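You operate a simulated robot arm through the tools that you are given. There is no shell and no other tool. Be economical: measure what you need, move in short steps, check, and stop when the job is done.

You run a simulated robot arm. Do the job below in one go: nothing can be reset, and whatever is moved stays where it is left.

JOB
Plug the orange stick into the free dock socket and copy to it.
Fine: switch the dock on, slide to COPY, wait for the green bar, then slide to EJECT; leave the dock on.

The check looks at the end state, three seconds after you hand in, the way a careful person would. Anything else that was tipped, shoved, dropped, spilled or broken makes it a failure.

ROBOT AND FRAMES
A 6-joint arm with a two-finger parallel gripper, fixed in place. Base frame: the origin is at the foot of the arm, x ahead of it, y to its left, z up; the work surface is at about z = 0.754. Readings come in m, degrees, newtons and seconds.
With the tool pointing down near the work surface it reaches from about 0.22 to 0.64 m from the base axis. Its first joint turns from -66.0 to 66.0 degrees. Payload 2.7 kg.
Tool frame: the origin (TCP) lies between the finger pads and is the grasp point; the fingertips stand 0.023 m ahead of it; z points along the fingers, y is the line along which they close. The gripper opens to 0.094 m. The fingers are 0.038 m wide and 0.01 m thick; the gripper's body (0.054 by 0.096 m) begins 0.039 m behind the TCP.
Orientation is that of the tool frame in the base frame, as a unit quaternion [x, y, z, w]. With the fingers straight down and closing along the base's y, the tool's x points along the base's -x, its y along +y and its z along -z.

CONTROLS
- The arm moves only by the tool move_arm. Its arguments are lists of equal length, an entry for each row: "turn": the turn, a rotation vector about the tool's x, y, z in units of 8 degrees (1.0 is 8 degrees), a list of three; "dp": the shift along the tool's x, y, z in units of 40 mm (1.0 is 40 mm), a list of three; "hand": the gripper command, from -1 (fully open) to 1 (shut), values between in proportion. In form: {"turn": [[rx, ry, rz], ...], "dp": [[x, y, z], ...], "hand": [hand, ...]}. A call has 1 to 20 rows; each row shifts and turns the commanded pose from where the row before left it, along the tool's axes as they then stand. A call with a number of a shift or a turn outside -1 to 1 is refused whole. Each row takes 0.2 s and may step no farther than 0.05 m and 8.6 degrees from the row before; otherwise, or with a gripper value out of range, the whole call is refused. Where a pose cannot be reached the arm comes as near as it can. A force on the tool above 40 N (or 10 N above the force at the start of the call, whichever is more), or a blocked arm, ends the call early, and 0.2 s more pass. The fingers move at their own pace (about 0.045 m/s each) and stop on an object; they squeeze with about 33 N. The grip force told is the motor's: it shows also when the fingers shut on nothing. Time passes only in rows, and 0.2 s behind the last, so rows that do not move let the fingers close. It gives the time, the measured TCP pose, the force on the tool (base axes), the opening and the grip force at its end, in the units of the frame above (readings bear some noise), and new pictures: "pictures" is both (left out), scene, wrist or none.
- Cameras (640 x 400 px; columns grow to the right, rows downward): "scene" is fixed at [0.0692, -0.4421, 1.4103]; the picture's right is [0.77, -0.64, 0.00], its down [-0.36, -0.44, -0.82] and it looks along [0.53, 0.63, -0.57] (base axes); focal length 346 px, centre (320, 200). "wrist" rides on the gripper at [-0.039, 0, -0.044] in the tool frame; the picture's right is [0.00, -1.00, 0.00], its down [0.97, 0.00, -0.24] and it looks along [0.24, 0.00, 0.97] (tool axes); focal length 218 px, centre (320, 200).
- probe_pixels(camera, pixels): for up to 12 pixels [column, row] of the newest picture of that camera ("zoom" is the newest enlarged one), the place [x, y, z] in the base frame of the surface seen there, good to about 0.003 m, but the place of the scene camera against the robot may be out by one fixed shift of up to 0.018 m in any direction. It takes no simulated time.
- zoom(camera, box): a new picture of the part [left, top, right, bottom] of that camera's present view, enlarged. It takes no simulated time.
- close_job(): hands the job in; it is judged then, once.

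Work in short steps. Measure before you move; look again where a grasp or a placing could have gone wrong, and mend it. You have 80 turns and 120 pictures in all, those below and enlarged ones among them. Open the gripper and draw the arm clear of the work before you hand the job in, unless the task says otherwise; then end with one line.

The tools are called after "Emit:" as a command line: name --argument value ..., lists and objects as JSON in quotes. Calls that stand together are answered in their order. move_arm: Moves the arm, as the interface text tells. Its arguments: {"type":"object","properties":{"turn":{"type":"array","items":{"type":"array","items":{"type":"number"}}},"dp":{"type":"array","items":{"type":"array","items":{"type":"number"}}},"hand":{"type":"array","items":{"type":"number"}},"pictures":{"type":"string","enum":["both","scene","wrist","none"]}},"required":["turn","dp","hand"]} The other tools are called the same way: probe_pixels (camera, pixels) gives the place of the surface under pixels of a picture; zoom (camera, box) takes an enlarged picture of a part of a camera's view; close_job () hands the job in.

At the start:

```text
t: 0.0
ee_pos: [0.405, 0.1574, 1.0572]
ee_rot: [0.0, 1.0, 0.001, 0.002]
contact_force: [-0.2, 0.6, 0.6]
gripper_width: 0.0945
grip_force: 0.0
```

scene: 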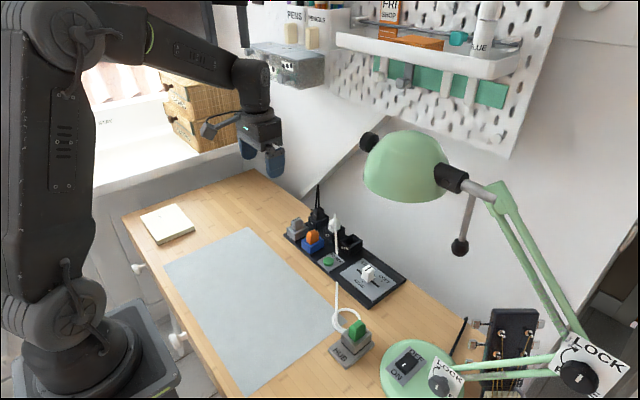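
wrist: 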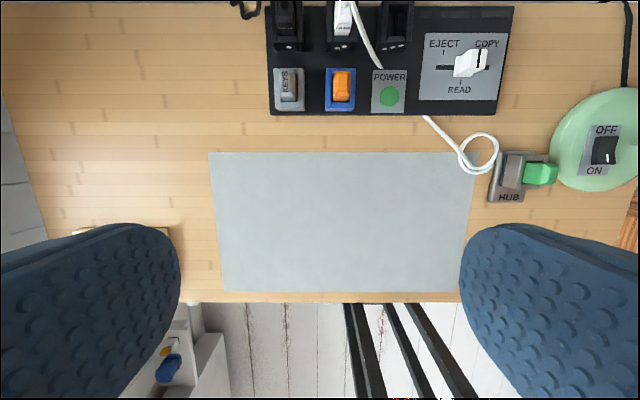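

I start by enlarging the dock in both views to see its parts.

Emit:
zoom --camera "wrist" --box '[260, 0, 520, 120]'

Emit:
zoom --camera "scene" --box '[270, 180, 420, 310]'

```text
2.46 times, centred on (390, 60) of wrist
```

zoom: 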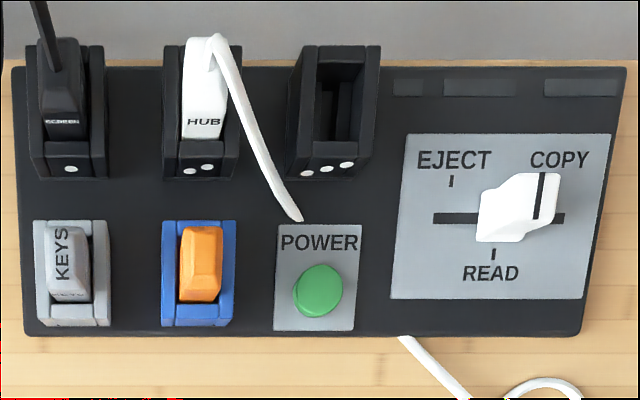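

```text
3.08 times, centred on (345, 245) of scene
```

zoom: 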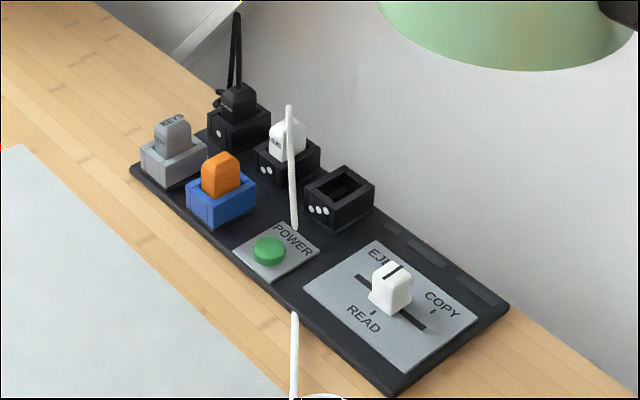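

The orange stick sits in a blue holder, the free socket has three dots, and the knob looks to be near READ. I probe these points in the wrist view, and the lamp in the scene view.

Emit:
probe_pixels --camera "wrist" --pixels '[[341, 77], [341, 95], [328, 97], [354, 97], [389, 97], [397, 8], [470, 62], [442, 90], [443, 50], [290, 82], [342, 20], [397, 40]]'

Emit:
probe_pixels --camera "scene" --pixels '[[322, 220], [322, 230], [332, 262], [350, 226], [369, 267], [405, 165], [370, 195], [400, 140], [335, 217], [460, 246], [450, 178], [435, 195]]'

Emit:
zoom --camera "scene" --box '[285, 205, 365, 255]'

```text
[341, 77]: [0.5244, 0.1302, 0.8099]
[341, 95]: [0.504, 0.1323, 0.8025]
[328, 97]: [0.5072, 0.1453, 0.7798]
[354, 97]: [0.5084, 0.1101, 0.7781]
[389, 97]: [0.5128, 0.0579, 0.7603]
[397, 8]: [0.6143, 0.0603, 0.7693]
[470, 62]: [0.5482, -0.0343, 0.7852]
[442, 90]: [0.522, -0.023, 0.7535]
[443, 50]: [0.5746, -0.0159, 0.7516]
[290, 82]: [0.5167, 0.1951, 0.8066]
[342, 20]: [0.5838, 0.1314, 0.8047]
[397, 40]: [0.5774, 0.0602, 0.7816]
```

```text
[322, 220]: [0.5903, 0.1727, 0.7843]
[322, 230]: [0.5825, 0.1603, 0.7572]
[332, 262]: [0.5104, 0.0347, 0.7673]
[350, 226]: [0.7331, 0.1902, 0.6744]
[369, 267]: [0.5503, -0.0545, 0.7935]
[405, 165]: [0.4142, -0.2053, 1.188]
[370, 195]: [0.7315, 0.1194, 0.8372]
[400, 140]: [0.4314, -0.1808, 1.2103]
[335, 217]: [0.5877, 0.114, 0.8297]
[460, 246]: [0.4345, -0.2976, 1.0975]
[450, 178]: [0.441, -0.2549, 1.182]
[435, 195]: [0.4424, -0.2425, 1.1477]
```

```text
8.00 times, centred on (325, 230) of scene
```

zoom: 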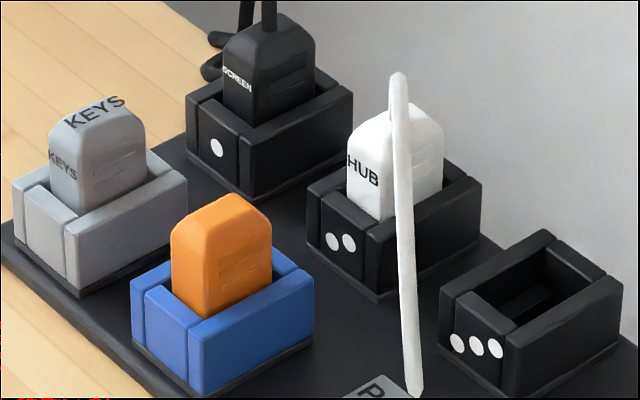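

The wrist probe puts the orange stick at about (0.515, 0.131), top at 0.81, and the free socket at about (0.585, 0.06). The lamp head at y≈-0.2 is out of the way. I move above the stick for a closer look.

Emit:
move_arm --turn '[[0, 0, 0], [0, 0, 0], [0, 0, 0], [0, 0, 0], [0, 0, 0]]' --dp '[[-0.69, 0.165, 0.7], [-0.69, 0.165, 0.7], [-0.69, 0.165, 0.7], [-0.69, 0.165, 0.7], [0, 0, 0]]' --hand '[-1, -1, -1, -1, -1]'

```text
t: 1.2
ee_pos: [0.5146, 0.1863, 0.9456]
ee_rot: [0.001, 1.0, 0.0, 0.0]
contact_force: [-0.6, 0.3, -0.5]
gripper_width: 0.0939
grip_force: 0.2
```

scene: 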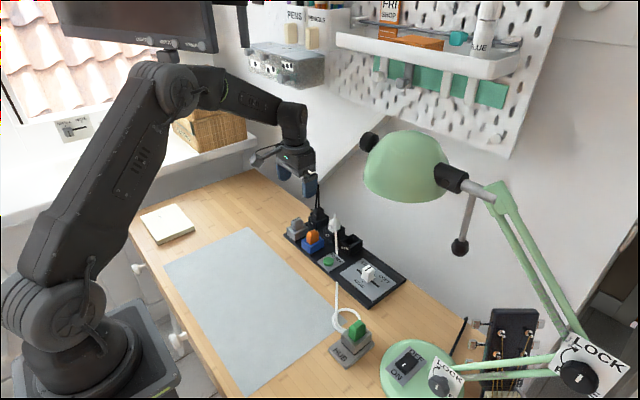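
wrist: 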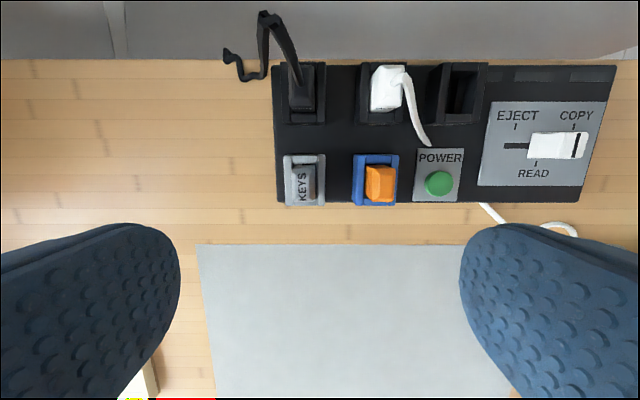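

I moved the wrong way in y (tool y is base +y), so I correct by -0.055 and come over the stick.

Emit:
move_arm --turn '[[0, 0, 0], [0, 0, 0], [0, 0, 0]]' --dp '[[0, -0.7, 0.3], [0, -0.7, 0.3], [0, 0, 0]]' --hand '[-1, -1, -1]' --pictures "wrist"

Emit:
zoom --camera "wrist" --box '[210, 30, 450, 220]'

```text
t: 2.0
ee_pos: [0.5158, 0.1277, 0.9219]
ee_rot: [-0.001, 1.0, 0.001, 0.002]
contact_force: [0.3, -0.6, -0.6]
gripper_width: 0.0943
grip_force: 0.0
```

wrist: 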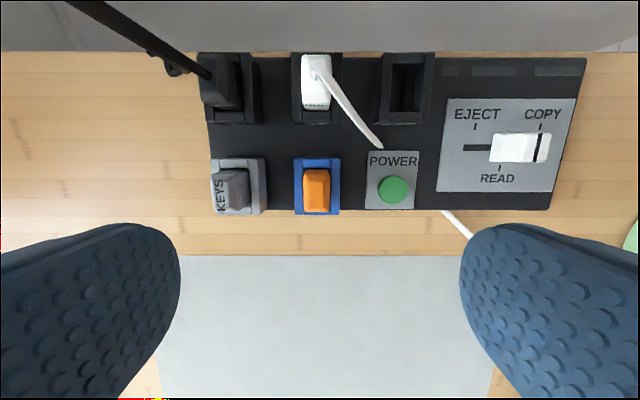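

```text
2.11 times, centred on (330, 125) of wrist
```

zoom: 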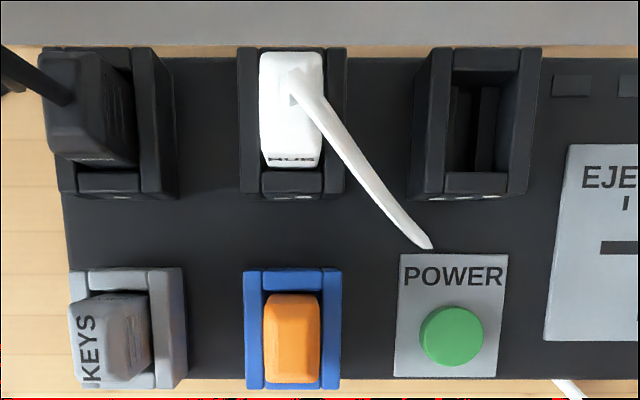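

Now I probe the stick, holder and socket edges, and the cable, in this closer view.

Emit:
probe_pixels --camera "wrist" --pixels '[[316, 175], [309, 190], [324, 190], [316, 203], [299, 200], [336, 200], [316, 161], [378, 85], [429, 85], [404, 58], [404, 118], [392, 188]]'

Emit:
probe_pixels --camera "wrist" --pixels '[[320, 72], [330, 85], [345, 107], [360, 128], [375, 145], [316, 60], [316, 100], [405, 85], [520, 148], [495, 148], [335, 90], [404, 100]]'

Emit:
zoom --camera "wrist" --box '[360, 40, 450, 130]'

```text
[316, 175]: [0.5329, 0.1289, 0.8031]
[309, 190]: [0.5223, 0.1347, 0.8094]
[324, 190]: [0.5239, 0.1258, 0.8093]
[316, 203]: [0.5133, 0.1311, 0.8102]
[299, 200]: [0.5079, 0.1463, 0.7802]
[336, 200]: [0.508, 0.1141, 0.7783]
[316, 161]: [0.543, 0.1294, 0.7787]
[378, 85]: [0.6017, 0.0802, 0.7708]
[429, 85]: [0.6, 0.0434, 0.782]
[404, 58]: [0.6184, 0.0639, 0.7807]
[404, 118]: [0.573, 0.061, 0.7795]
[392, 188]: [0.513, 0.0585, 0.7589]
```

```text
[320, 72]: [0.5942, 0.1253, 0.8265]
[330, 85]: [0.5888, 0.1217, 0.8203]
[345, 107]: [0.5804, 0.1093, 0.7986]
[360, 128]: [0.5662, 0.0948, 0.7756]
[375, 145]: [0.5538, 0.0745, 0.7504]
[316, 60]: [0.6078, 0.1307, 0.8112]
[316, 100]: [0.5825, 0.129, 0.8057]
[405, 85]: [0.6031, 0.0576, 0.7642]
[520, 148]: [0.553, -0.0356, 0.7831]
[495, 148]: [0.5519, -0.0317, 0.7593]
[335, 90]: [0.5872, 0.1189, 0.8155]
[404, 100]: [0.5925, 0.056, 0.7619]
```

```text
4.44 times, centred on (405, 85) of wrist
```

zoom: 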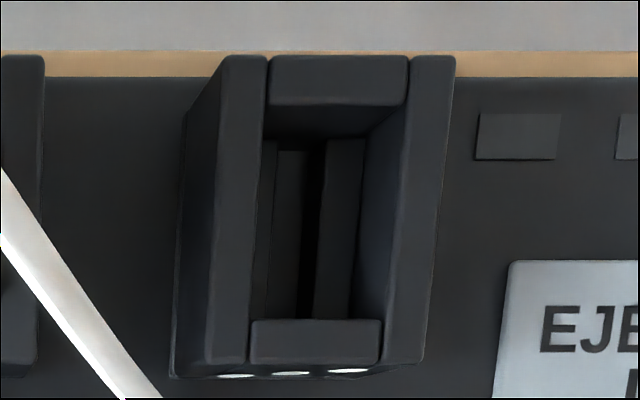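

I probe the matching wall tops of the holder and the socket to get the exact shift between them.

Emit:
probe_pixels --camera "wrist" --pixels '[[386, 92], [386, 70], [386, 110], [429, 92], [428, 70], [426, 110], [408, 58], [402, 118], [300, 180], [300, 200], [335, 180], [335, 200]]'

Emit:
probe_pixels --camera "wrist" --pixels '[[310, 161], [324, 161], [310, 211], [317, 211], [324, 211], [317, 213], [398, 118], [410, 118], [398, 58], [414, 58], [317, 198], [317, 190]]'

Emit:
zoom --camera "wrist" --box '[280, 145, 350, 220]'

```text
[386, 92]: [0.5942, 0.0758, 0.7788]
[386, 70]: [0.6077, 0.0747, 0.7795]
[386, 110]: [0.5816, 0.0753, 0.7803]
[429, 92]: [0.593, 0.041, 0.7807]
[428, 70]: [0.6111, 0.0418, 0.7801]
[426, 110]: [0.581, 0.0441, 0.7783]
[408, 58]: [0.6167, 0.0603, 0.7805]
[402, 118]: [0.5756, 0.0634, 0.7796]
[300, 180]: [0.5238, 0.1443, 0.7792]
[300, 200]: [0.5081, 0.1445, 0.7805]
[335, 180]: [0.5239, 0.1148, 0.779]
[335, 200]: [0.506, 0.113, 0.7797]
```

```text
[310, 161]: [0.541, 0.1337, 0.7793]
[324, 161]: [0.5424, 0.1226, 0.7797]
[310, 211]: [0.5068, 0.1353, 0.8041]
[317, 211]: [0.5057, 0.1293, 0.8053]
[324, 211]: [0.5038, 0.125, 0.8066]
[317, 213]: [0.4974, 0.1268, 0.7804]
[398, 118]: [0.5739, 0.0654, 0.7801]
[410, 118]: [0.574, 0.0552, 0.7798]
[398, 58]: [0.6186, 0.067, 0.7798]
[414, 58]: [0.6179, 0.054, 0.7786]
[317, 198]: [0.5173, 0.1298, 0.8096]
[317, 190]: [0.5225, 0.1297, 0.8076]
```

```text
5.33 times, centred on (315, 182) of wrist
```

zoom: 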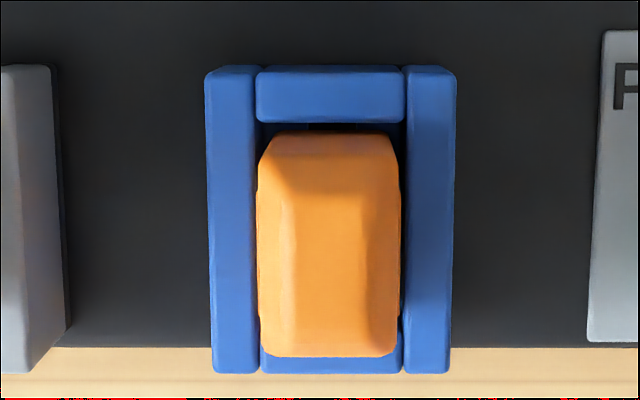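

Holder centre is about (0.520, 0.1295) and socket centre (0.596, 0.060), so the shift is about (+0.076, -0.070). I check the wall and shelf clearance, and lower over the stick with the fingers part open.

Emit:
probe_pixels --camera "scene" --pixels '[[400, 55], [480, 72], [345, 40], [300, 75], [270, 65], [430, 95], [350, 160], [310, 190], [377, 135], [515, 65]]'

Emit:
move_arm --turn '[[0, 0, 0], [0, 0, 0], [0, 0, 0], [0, 0, 0]]' --dp '[[-0.1, 0.045, 0.8], [0, 0, 0.8], [0, 0, 0], [0, 0, 0]]' --hand '[-0.06, -0.06, -0.06, -0.06]'

```text
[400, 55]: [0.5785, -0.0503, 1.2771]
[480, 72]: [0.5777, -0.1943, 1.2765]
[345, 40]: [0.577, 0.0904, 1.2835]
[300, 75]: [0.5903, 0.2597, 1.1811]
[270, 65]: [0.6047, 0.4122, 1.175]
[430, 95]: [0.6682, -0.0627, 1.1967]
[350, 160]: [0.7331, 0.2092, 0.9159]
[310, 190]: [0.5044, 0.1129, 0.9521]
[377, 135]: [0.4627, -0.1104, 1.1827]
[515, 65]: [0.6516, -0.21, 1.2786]
```

```text
t: 3.0
ee_pos: [0.5206, 0.129, 0.8596]
ee_rot: [-0.001, 1.0, 0.001, 0.001]
contact_force: [0.0, -0.4, -0.1]
gripper_width: 0.0499
grip_force: 0.1
```

scene: 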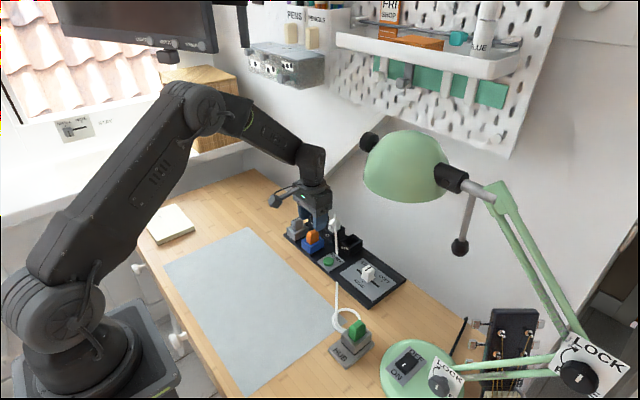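
wrist: 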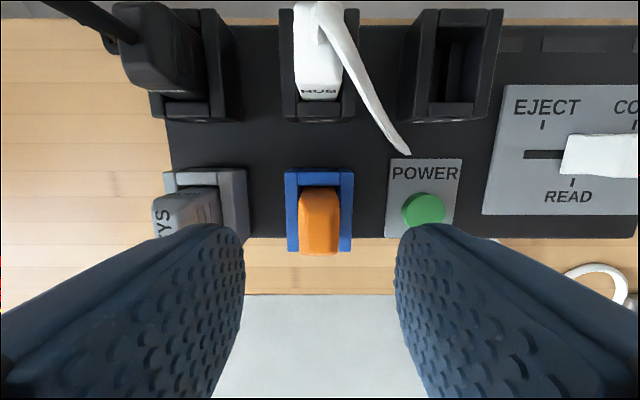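

The stick is centred between the fingers (column 319). I lower 0.052 m and close.

Emit:
move_arm --turn '[[0, 0, 0], [0, 0, 0], [0, 0, 0], [0, 0, 0], [0, 0, 0], [0, 0, 0], [0, 0, 0]]' --dp '[[0, 0.01, 0.65], [0, 0, 0.65], [0, 0, 0], [0, 0, 0], [0, 0, 0], [0, 0, 0], [0, 0, 0]]' --hand '[-0.06, -0.06, -0.06, 1, 1, 1, 1]'

```text
t: 4.6
ee_pos: [0.5216, 0.1301, 0.8068]
ee_rot: [-0.001, 1.0, 0.0, 0.0]
contact_force: [0.2, -0.6, 0.4]
gripper_width: 0.0189
grip_force: 32.5
```

scene: 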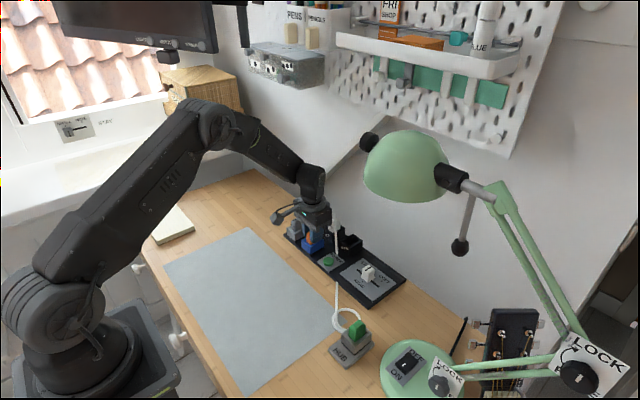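
wrist: 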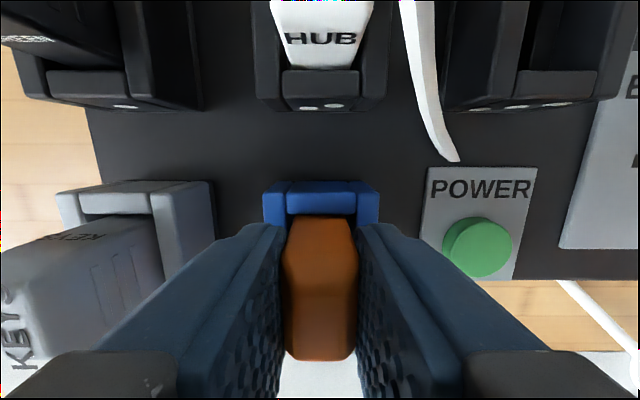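

Gripped at 0.019 m width with 32 N. I lift 0.08 m straight up.

Emit:
move_arm --turn '[[0, 0, 0], [0, 0, 0], [0, 0, 0], [0, 0, 0], [0, 0, 0]]' --dp '[[0, 0, -0.3], [0, 0, -0.6], [0, 0, -0.6], [0, 0, -0.5], [0, 0, 0]]' --hand '[1, 1, 1, 1, 1]'

Emit:
zoom --camera "scene" --box '[260, 160, 400, 280]'

```text
t: 5.8
ee_pos: [0.5185, 0.128, 0.8866]
ee_rot: [0.0, 1.0, 0.0, 0.001]
contact_force: [-0.2, 0.1, -0.2]
gripper_width: 0.019
grip_force: 33.1
```

scene: 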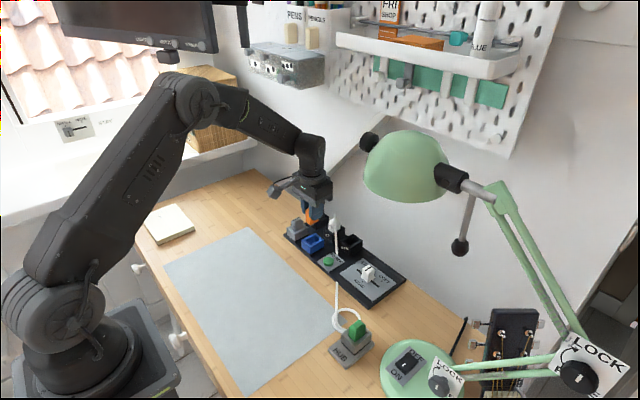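
wrist: 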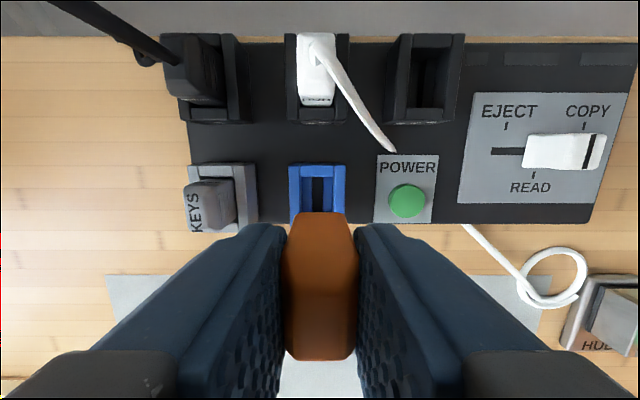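

```text
3.33 times, centred on (330, 220) of scene
```

zoom: 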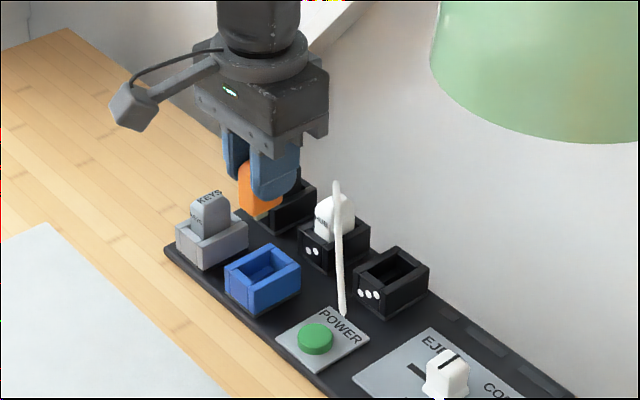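

Stick is out and the holder is empty. Now I can measure holder and socket alike for the shift.

Emit:
zoom --camera "wrist" --box '[280, 20, 480, 145]'

Emit:
probe_pixels --camera "wrist" --pixels '[[296, 185], [296, 205], [339, 185], [339, 205], [312, 170], [322, 170], [402, 60], [402, 95], [450, 60], [447, 95], [420, 40], [418, 115]]'

```text
3.20 times, centred on (380, 82) of wrist
```

zoom: 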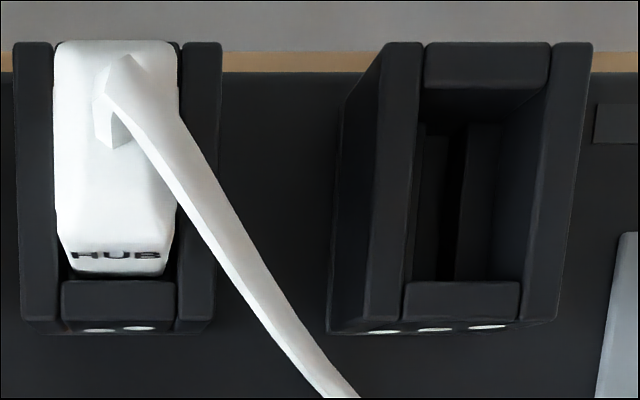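

```text
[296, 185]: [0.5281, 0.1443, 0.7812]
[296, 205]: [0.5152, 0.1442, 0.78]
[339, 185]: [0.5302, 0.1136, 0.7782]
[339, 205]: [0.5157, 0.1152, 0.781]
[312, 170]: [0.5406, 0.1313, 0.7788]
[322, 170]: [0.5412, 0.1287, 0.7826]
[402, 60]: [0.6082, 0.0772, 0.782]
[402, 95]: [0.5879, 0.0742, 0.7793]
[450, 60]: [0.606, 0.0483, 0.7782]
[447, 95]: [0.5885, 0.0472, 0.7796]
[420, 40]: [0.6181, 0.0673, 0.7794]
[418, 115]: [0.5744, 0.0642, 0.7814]
```

The shift is confirmed as about (+0.0765, -0.0695). I carry the stick above the free socket at this height.

Emit:
move_arm --turn '[[0, 0, 0], [0, 0, 0], [0, 0, 0], [0, 0, 0], [0, 0, 0], [0, 0, 0]]' --dp '[[0, -0.579, 0], [-0.4, -0.579, 0], [-0.7, -0.579, 0], [-0.8125, 0, 0], [0, 0, 0], [0, 0, 0]]' --hand '[1, 1, 1, 1, 1, 1]'

Emit:
zoom --camera "scene" --box '[290, 170, 410, 270]'

```text
t: 7.2
ee_pos: [0.5983, 0.0615, 0.887]
ee_rot: [0.0, 1.0, 0.0, 0.001]
contact_force: [0.8, -0.9, -0.2]
gripper_width: 0.0189
grip_force: 33.1
```

scene: 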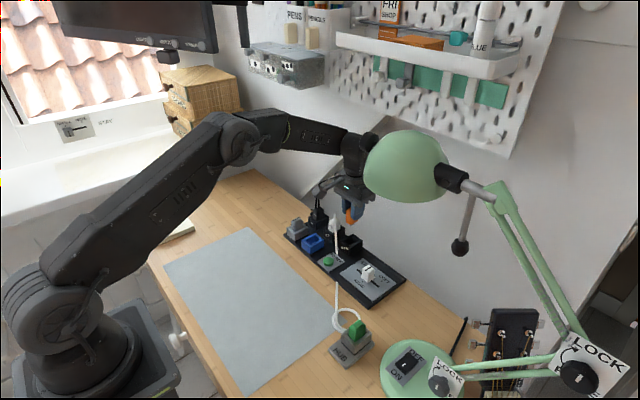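
wrist: 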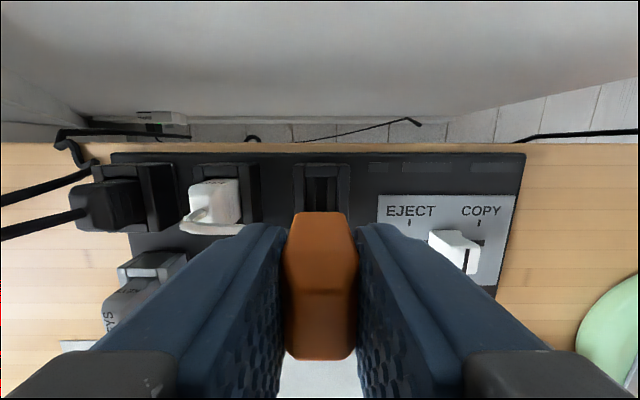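

```text
4.00 times, centred on (350, 220) of scene
```

zoom: 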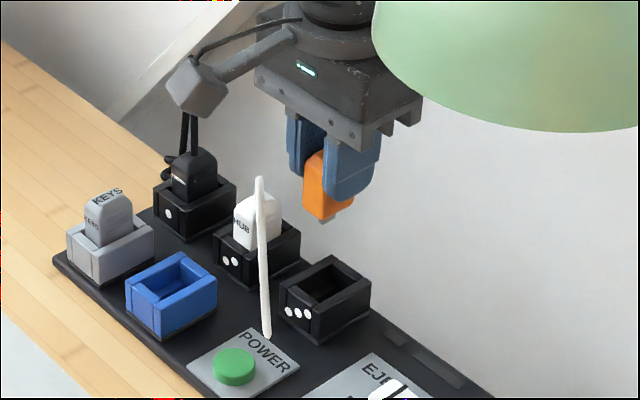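

I check the alignment of the socket (columns 294–350) relative to the gripper here.

Emit:
zoom --camera "wrist" --box '[270, 150, 370, 220]'

Emit:
probe_pixels --camera "wrist" --pixels '[[301, 175], [301, 190], [344, 175], [344, 190], [315, 168], [328, 168]]'

```text
5.71 times, centred on (320, 185) of wrist
```

zoom: 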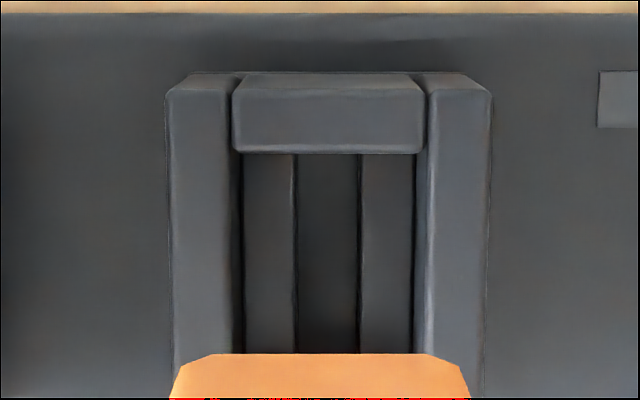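

```text
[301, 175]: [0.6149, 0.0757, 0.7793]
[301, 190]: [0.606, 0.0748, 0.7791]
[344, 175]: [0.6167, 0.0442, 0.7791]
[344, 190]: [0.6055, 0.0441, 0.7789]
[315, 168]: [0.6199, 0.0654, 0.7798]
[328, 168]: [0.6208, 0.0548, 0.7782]
```

The socket centre sits about 1.6 px (~1.2 mm) right of the stick centre. I nudge -y by 1.2 mm and lower 30 mm to look again.

Emit:
move_arm --turn '[[0, 0, 0], [0, 0, 0], [0, 0, 0]]' --dp '[[0, -0.03, 0.4], [0, 0, 0.35], [0, 0, 0]]' --hand '[1, 1, 1]'

Emit:
zoom --camera "wrist" --box '[270, 150, 370, 220]'

Emit:
zoom --camera "scene" --box '[320, 200, 380, 260]'

```text
t: 8.0
ee_pos: [0.5987, 0.0589, 0.8555]
ee_rot: [0.001, 1.0, 0.001, 0.001]
contact_force: [0.8, 0.2, 0.3]
gripper_width: 0.0191
grip_force: 33.2
```

scene: 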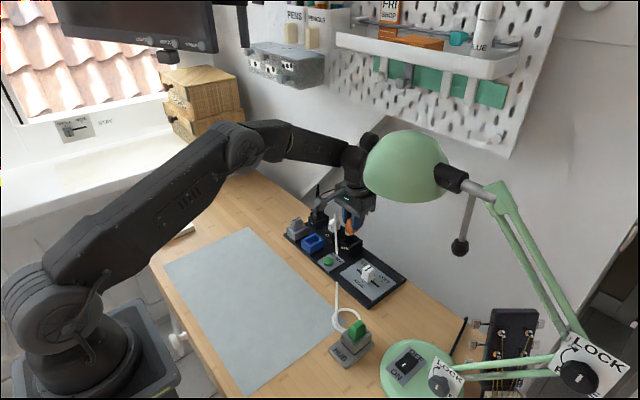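
wrist: 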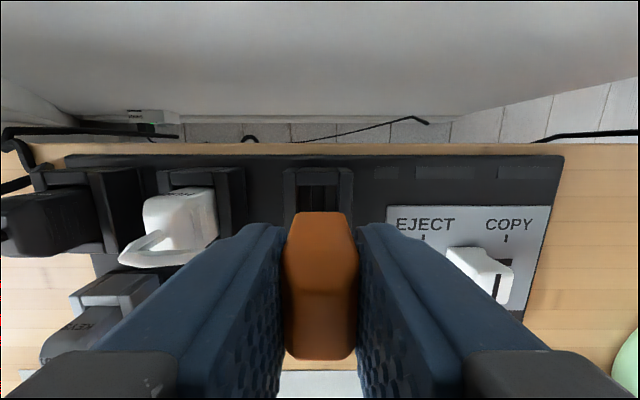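

```text
5.71 times, centred on (320, 185) of wrist
```

zoom: 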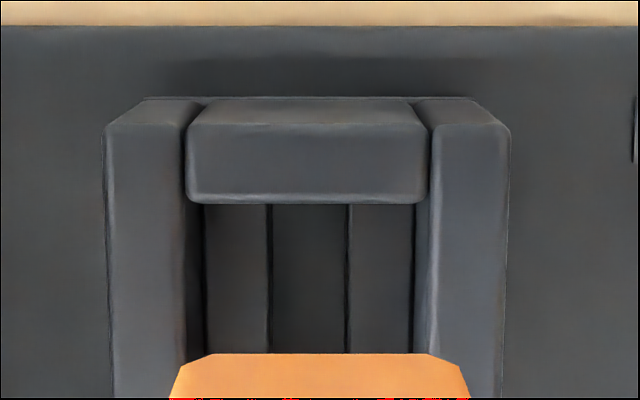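

```text
6.67 times, centred on (350, 230) of scene
```

zoom: 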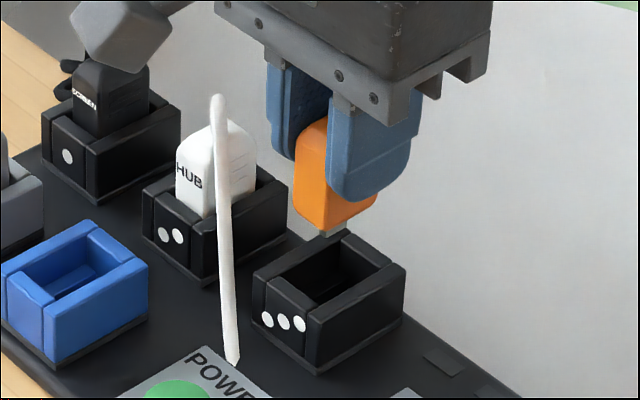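

The socket now reads centred at zoom column 307 against the stick's 320, so about 1.2 mm the other way. I probe the back wall to check x as well.

Emit:
probe_pixels --camera "wrist" --pixels '[[310, 178], [314, 178], [318, 178], [322, 178], [326, 178], [312, 180], [320, 180], [290, 200], [345, 200], [318, 175]]'

Emit:
probe_pixels --camera "scene" --pixels '[[350, 238], [345, 237], [364, 240], [376, 240], [369, 251], [340, 245], [345, 249], [350, 253], [309, 236], [319, 238]]'

```text
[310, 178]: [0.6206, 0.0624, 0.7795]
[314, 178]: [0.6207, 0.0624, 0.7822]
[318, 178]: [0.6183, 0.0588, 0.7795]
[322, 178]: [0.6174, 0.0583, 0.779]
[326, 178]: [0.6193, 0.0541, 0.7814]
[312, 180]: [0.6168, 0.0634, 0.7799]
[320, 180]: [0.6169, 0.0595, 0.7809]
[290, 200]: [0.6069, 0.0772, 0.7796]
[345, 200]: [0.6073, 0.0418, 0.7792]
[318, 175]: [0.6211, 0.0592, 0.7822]
```

```text
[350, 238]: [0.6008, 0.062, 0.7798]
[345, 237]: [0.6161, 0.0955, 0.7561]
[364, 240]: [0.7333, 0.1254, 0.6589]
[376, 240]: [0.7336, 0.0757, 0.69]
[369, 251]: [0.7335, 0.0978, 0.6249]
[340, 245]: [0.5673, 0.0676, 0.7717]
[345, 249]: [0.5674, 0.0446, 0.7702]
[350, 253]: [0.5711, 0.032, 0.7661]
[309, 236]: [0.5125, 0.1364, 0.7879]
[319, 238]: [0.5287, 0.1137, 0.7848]
```

x reads ~1 mm too far and y ~1.2 mm too far right; I correct both, lower 10 mm and look.

Emit:
move_arm --turn '[[0, 0, 0], [0, 0, 0], [0, 0, 0]]' --dp '[[0.02, 0.03, 0.25], [0, 0, 0], [0, 0, 0]]' --hand '[1, 1, 1]' --pictures "wrist"

Emit:
zoom --camera "wrist" --box '[270, 150, 370, 220]'

Emit:
zoom --camera "scene" --box '[320, 200, 380, 260]'

```text
t: 8.8
ee_pos: [0.5968, 0.0608, 0.8457]
ee_rot: [0.0, 1.0, -0.001, 0.001]
contact_force: [0.5, -0.4, -0.6]
gripper_width: 0.0192
grip_force: 33.0
```

wrist: 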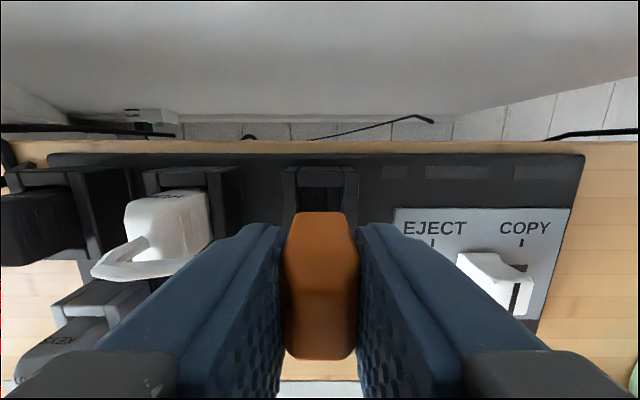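

```text
5.71 times, centred on (320, 185) of wrist
```

zoom: 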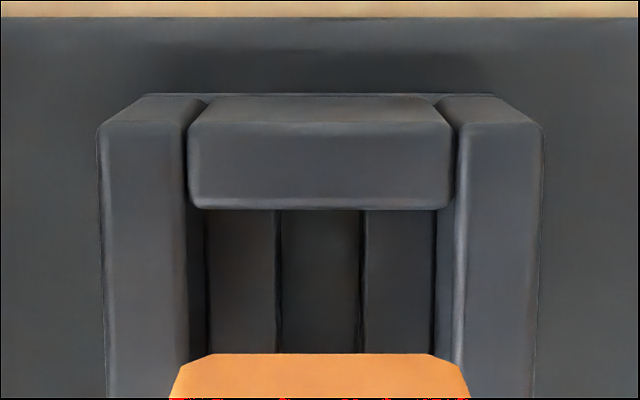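

```text
6.67 times, centred on (350, 230) of scene
```

zoom: 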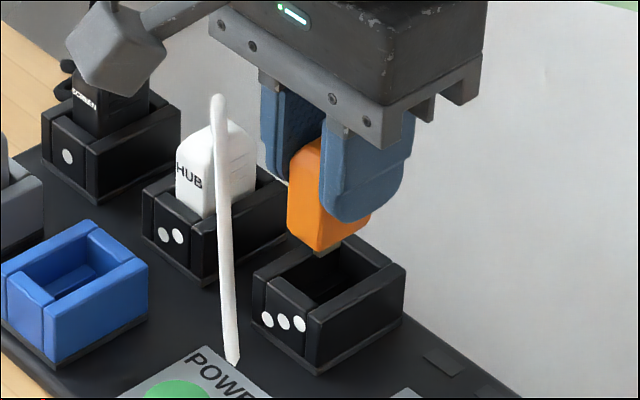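

The socket (98–543, centre 320.5) is now centred on the stick. I lower straight, 24 mm in small steps, then check force.

Emit:
move_arm --turn '[[0, 0, 0], [0, 0, 0], [0, 0, 0], [0, 0, 0], [0, 0, 0]]' --dp '[[0, 0, 0.15], [0, 0, 0.15], [0, 0, 0.15], [0, 0, 0.1], [0, 0, 0]]' --hand '[1, 1, 1, 1, 1]' --pictures "wrist"

Emit:
zoom --camera "wrist" --box '[270, 150, 370, 220]'

Emit:
zoom --camera "scene" --box '[320, 200, 380, 260]'

```text
t: 10.0
ee_pos: [0.5966, 0.0604, 0.8232]
ee_rot: [0.0, 1.0, 0.001, 0.001]
contact_force: [-0.4, -0.1, 0.6]
gripper_width: 0.0193
grip_force: 33.0
```

wrist: 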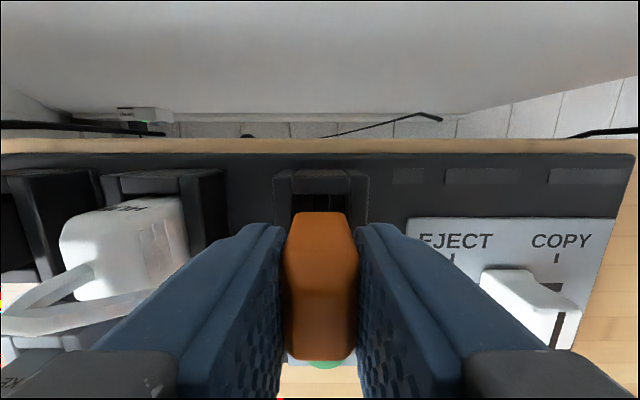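

```text
5.71 times, centred on (320, 185) of wrist
```

zoom: 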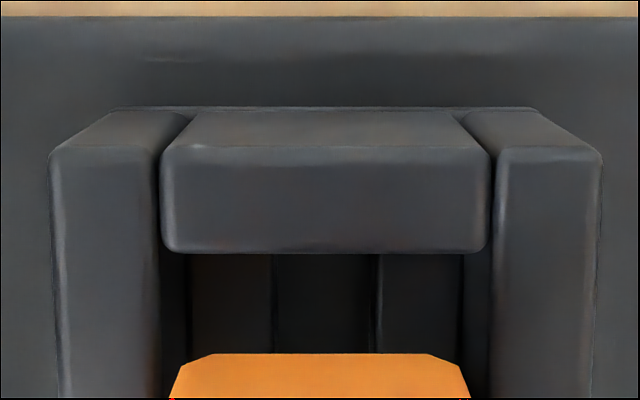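

```text
6.67 times, centred on (350, 230) of scene
```

zoom: 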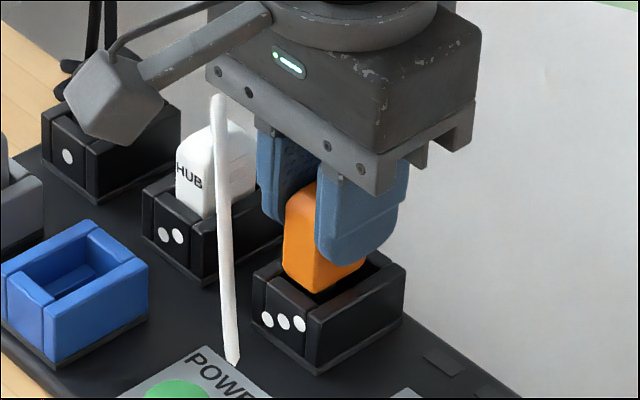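

Almost centred (326 vs 320, ~0.4 mm); the stick is entering without force. I trim y by 0.4 mm and lower the last 16 mm.

Emit:
move_arm --turn '[[0, 0, 0], [0, 0, 0], [0, 0, 0], [0, 0, 0], [0, 0, 0]]' --dp '[[0, -0.01, 0.1], [0, 0, 0.1], [0, 0, 0.1], [0, 0, 0.1], [0, 0, 0]]' --hand '[1, 1, 1, 1, 1]' --pictures "wrist"

Emit:
zoom --camera "scene" --box '[320, 200, 380, 260]'

```text
t: 11.2
ee_pos: [0.5975, 0.0613, 0.8087]
ee_rot: [0.001, 1.0, 0.0, 0.004]
contact_force: [18.9, -1.7, 3.1]
gripper_width: 0.0194
grip_force: 33.1
```

wrist: 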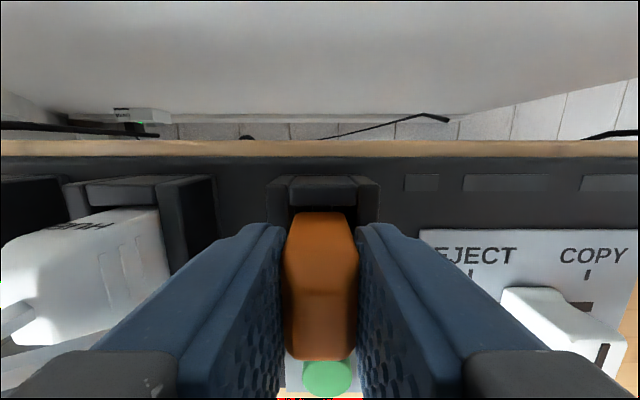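

```text
6.67 times, centred on (350, 230) of scene
```

zoom: 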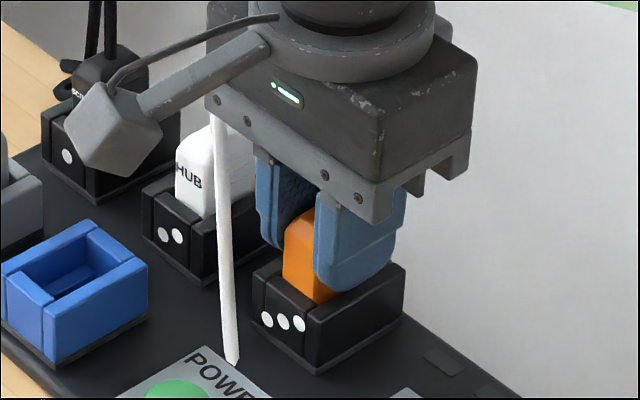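

There is an 18.9 N push in +x, so the stick presses on the front wall: I ease +1 mm in x and then down 2 mm.

Emit:
move_arm --turn '[[0, 0, 0], [0, 0, 0], [0, 0, 0]]' --dp '[[-0.025, 0, 0], [0, 0, 0.03], [0, 0, 0]]' --hand '[1, 1, 1]' --pictures "none"

```text
t: 12.0
ee_pos: [0.5974, 0.062, 0.8078]
ee_rot: [-0.001, 1.0, 0.001, 0.002]
contact_force: [14.3, 1.0, 4.4]
gripper_width: 0.0192
grip_force: 33.4
```

Force eased only to 14 N; I shift another 1.5 mm in +x and read again.

Emit:
move_arm --turn '[[0, 0, 0], [0, 0, 0]]' --dp '[[-0.04, 0, 0], [0, 0, 0]]' --hand '[1, 1]' --pictures "wrist"

Emit:
zoom --camera "wrist" --box '[240, 150, 400, 260]'

Emit:
zoom --camera "scene" --box '[320, 200, 380, 260]'

```text
t: 12.6
ee_pos: [0.5985, 0.0616, 0.8066]
ee_rot: [0.0, 1.0, 0.001, 0.001]
contact_force: [0.8, 3.2, 14.9]
gripper_width: 0.0188
grip_force: 33.0
```

wrist: 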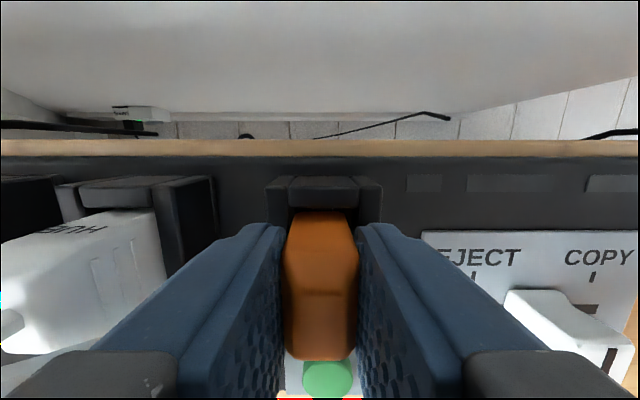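

```text
3.64 times, centred on (320, 205) of wrist
```

zoom: 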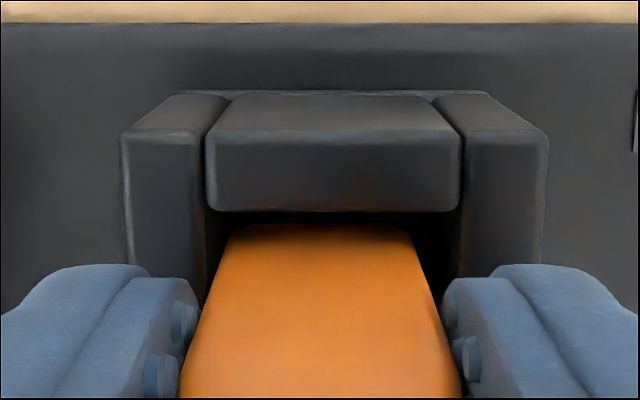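

```text
6.67 times, centred on (350, 230) of scene
```

zoom: 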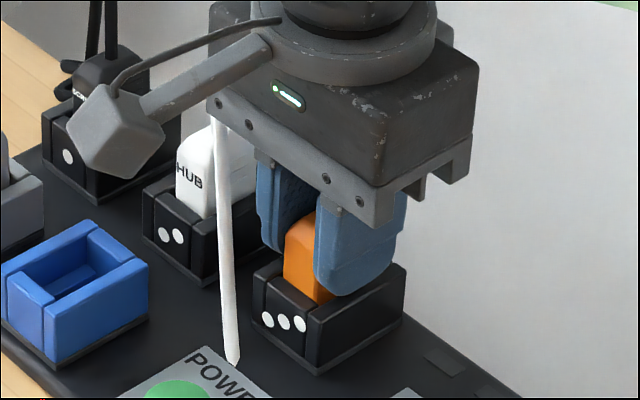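

Side force is gone, 15 N upward remains at z 0.8066 (the height at which it was gripped). I press 2 mm more to see whether it is seated.

Emit:
move_arm --turn '[[0, 0, 0], [0, 0, 0]]' --dp '[[0, 0, 0.05], [0, 0, 0]]' --hand '[1, 1]' --pictures "none"

```text
t: 13.2
ee_pos: [0.5984, 0.0608, 0.8062]
ee_rot: [0.0, 1.0, 0.001, 0.002]
contact_force: [-10.3, 2.6, 27.7]
gripper_width: 0.019
grip_force: 33.2
```

Force rises without travel, so it's likely bottomed. I open slightly to 0.04 m and rise to inspect.

Emit:
move_arm --turn '[[0, 0, 0], [0, 0, 0], [0, 0, 0], [0, 0, 0], [0, 0, 0], [0, 0, 0]]' --dp '[[0, 0, -0.04], [0, 0, 0], [0, 0, -0.3], [0, 0, -0.9], [0, 0, -0.9], [0, 0, 0]]' --hand '[0.15, 0.15, 0.15, 0.15, 0.15, 0.15]'

Emit:
zoom --camera "scene" --box '[290, 190, 390, 270]'

Emit:
zoom --camera "wrist" --box '[160, 130, 400, 270]'

```text
t: 14.6
ee_pos: [0.5985, 0.0587, 0.8894]
ee_rot: [-0.001, 1.0, -0.001, 0.0]
contact_force: [0.5, -0.6, 0.0]
gripper_width: 0.0402
grip_force: 0.1
```

scene: 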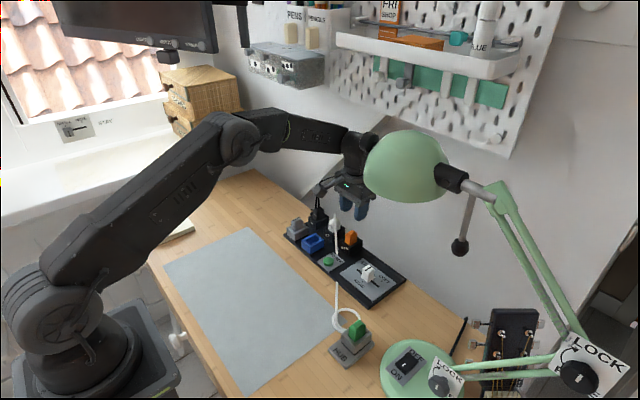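
wrist: 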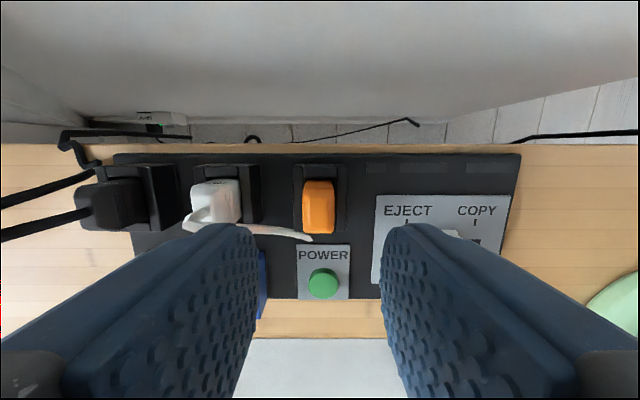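

```text
5.00 times, centred on (340, 230) of scene
```

zoom: 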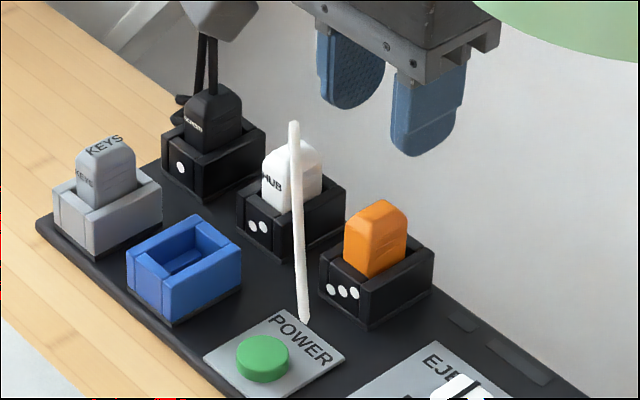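

```text
2.67 times, centred on (280, 200) of wrist
```

zoom: 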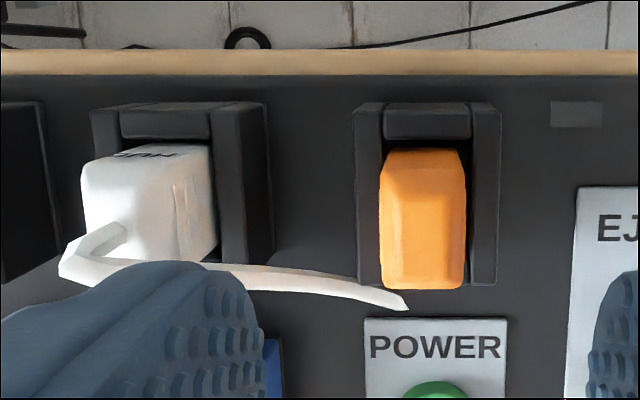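

The stick stands upright in the socket; I check its top height against the HUB plug's and the socket wall.

Emit:
probe_pixels --camera "wrist" --pixels '[[319, 205], [319, 212], [315, 208], [323, 208], [319, 218], [215, 186], [222, 188], [320, 175], [300, 200], [341, 200], [323, 283], [310, 195]]'

Emit:
probe_pixels --camera "scene" --pixels '[[348, 232], [351, 233], [350, 231], [349, 236], [353, 236], [345, 234], [300, 218], [303, 218], [348, 248], [372, 273], [332, 262], [340, 261]]'

```text
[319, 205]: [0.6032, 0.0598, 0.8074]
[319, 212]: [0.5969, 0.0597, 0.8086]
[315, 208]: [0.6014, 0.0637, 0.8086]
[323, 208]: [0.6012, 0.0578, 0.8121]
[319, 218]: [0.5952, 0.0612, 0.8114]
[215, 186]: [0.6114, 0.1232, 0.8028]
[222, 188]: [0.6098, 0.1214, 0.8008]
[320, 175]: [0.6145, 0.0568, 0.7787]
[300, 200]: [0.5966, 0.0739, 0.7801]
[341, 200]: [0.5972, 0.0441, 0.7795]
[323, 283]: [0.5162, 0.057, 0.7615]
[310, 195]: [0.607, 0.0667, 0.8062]
```

```text
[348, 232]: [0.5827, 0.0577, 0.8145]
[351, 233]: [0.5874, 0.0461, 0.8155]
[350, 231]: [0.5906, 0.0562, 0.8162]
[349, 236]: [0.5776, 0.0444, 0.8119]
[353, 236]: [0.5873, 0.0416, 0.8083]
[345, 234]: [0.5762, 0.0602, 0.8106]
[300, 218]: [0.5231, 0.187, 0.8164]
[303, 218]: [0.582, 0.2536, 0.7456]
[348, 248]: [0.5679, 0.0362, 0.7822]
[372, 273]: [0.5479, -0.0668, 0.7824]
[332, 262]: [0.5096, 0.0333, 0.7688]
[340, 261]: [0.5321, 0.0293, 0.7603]
```

Top is ~0.81, same as in the holder and like HUB, so it's seated. Before going lower to the button I locate the box that sticks out from the gripper (around scene (322,190)) to know its clearance.

Emit:
probe_pixels --camera "scene" --pixels '[[319, 192], [322, 190], [326, 188], [335, 183], [345, 205], [361, 213], [350, 190], [347, 182]]'

Emit:
zoom --camera "scene" --box '[300, 150, 400, 230]'

```text
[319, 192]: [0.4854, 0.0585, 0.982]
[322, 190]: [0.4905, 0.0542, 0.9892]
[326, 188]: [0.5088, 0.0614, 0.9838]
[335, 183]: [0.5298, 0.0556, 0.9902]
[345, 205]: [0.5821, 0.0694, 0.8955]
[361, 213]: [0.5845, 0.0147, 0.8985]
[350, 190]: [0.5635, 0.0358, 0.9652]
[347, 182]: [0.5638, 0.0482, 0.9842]
```

```text
5.00 times, centred on (350, 190) of scene
```

zoom: 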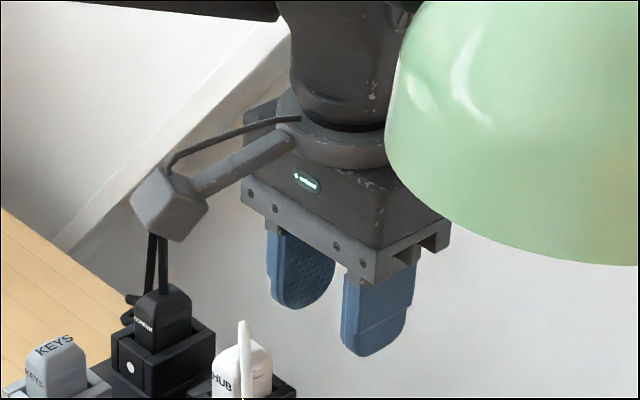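

The box sits 0.11 m toward -x and high, so harmless. I go above the button at (0.514, 0.058) with fingers closing.

Emit:
move_arm --turn '[[0, 0, 0], [0, 0, 0], [0, 0, 0], [0, 0, 0], [0, 0, 0]]' --dp '[[0.7, 0, 0], [0.7, 0, 0], [0.71, 0, 0.3], [0, 0, 0.5], [0, 0, 0]]' --hand '[1, 1, 1, 1, 1]' --pictures "wrist"

Emit:
zoom --camera "wrist" --box '[230, 60, 590, 280]'

Emit:
probe_pixels --camera "wrist" --pixels '[[320, 200], [320, 210]]'

```text
t: 15.8
ee_pos: [0.5147, 0.059, 0.8594]
ee_rot: [0.0, 1.0, 0.001, 0.001]
contact_force: [0.3, -0.1, -0.1]
gripper_width: 0.0
grip_force: 33.3
```

wrist: 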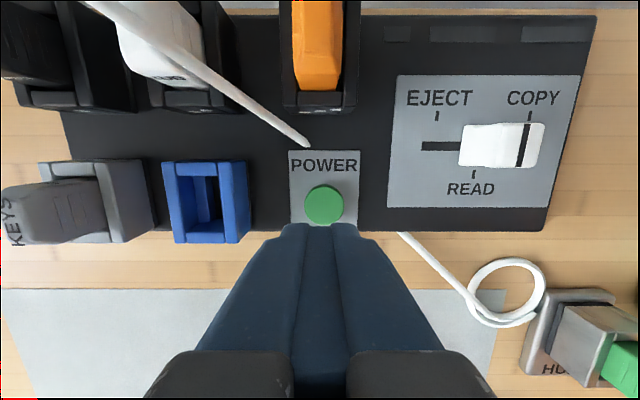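

```text
1.78 times, centred on (410, 170) of wrist
```

zoom: 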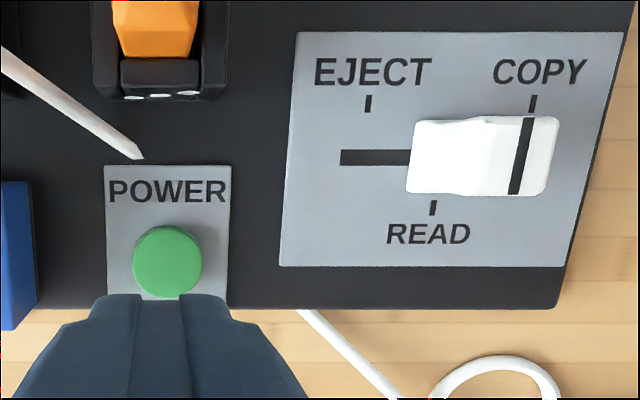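

```text
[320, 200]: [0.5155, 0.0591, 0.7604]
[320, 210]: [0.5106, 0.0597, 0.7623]
```

Button centre at pixel (323,205), about (0.513, 0.0575), top 0.761. I lower to just above it.

Emit:
move_arm --turn '[[0, 0, 0], [0, 0, 0], [0, 0, 0]]' --dp '[[0.03, -0.035, 0.85], [0, 0, 0.85], [0, 0, 0]]' --hand '[1, 1, 1]'

Emit:
zoom --camera "scene" --box '[290, 210, 410, 310]'

```text
t: 16.6
ee_pos: [0.5118, 0.0593, 0.7916]
ee_rot: [0.0, 1.0, 0.001, 0.001]
contact_force: [0.0, 0.3, -0.5]
gripper_width: 0.0
grip_force: 32.9
```

scene: 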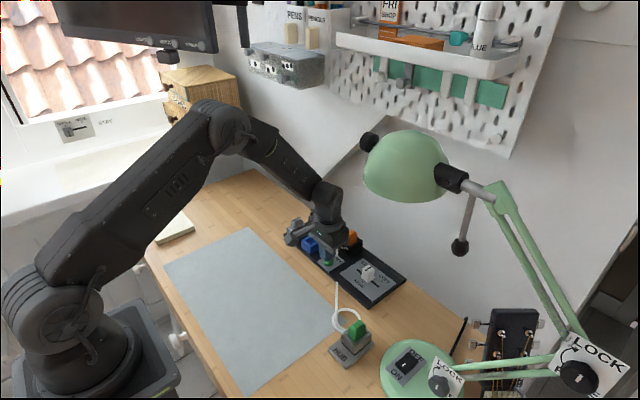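
wrist: 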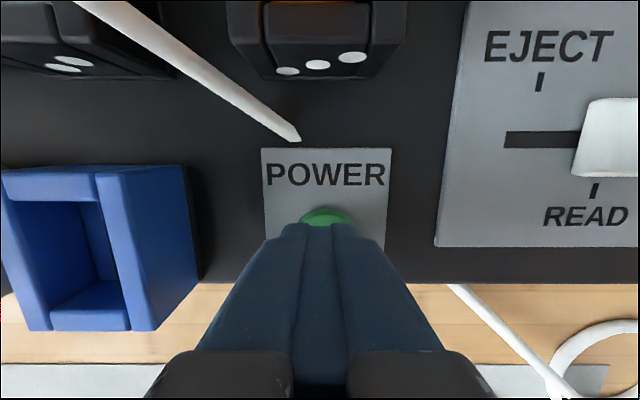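

```text
4.00 times, centred on (350, 260) of scene
```

zoom: 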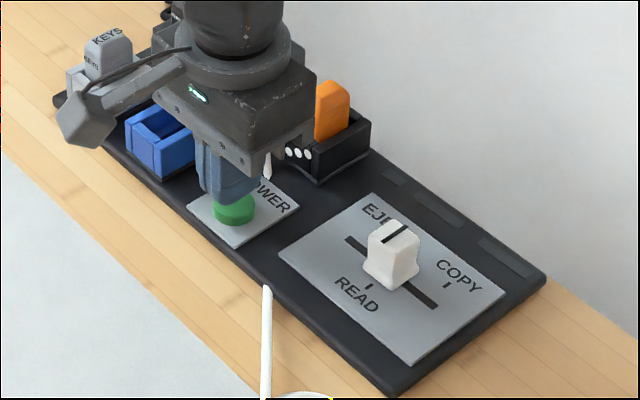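

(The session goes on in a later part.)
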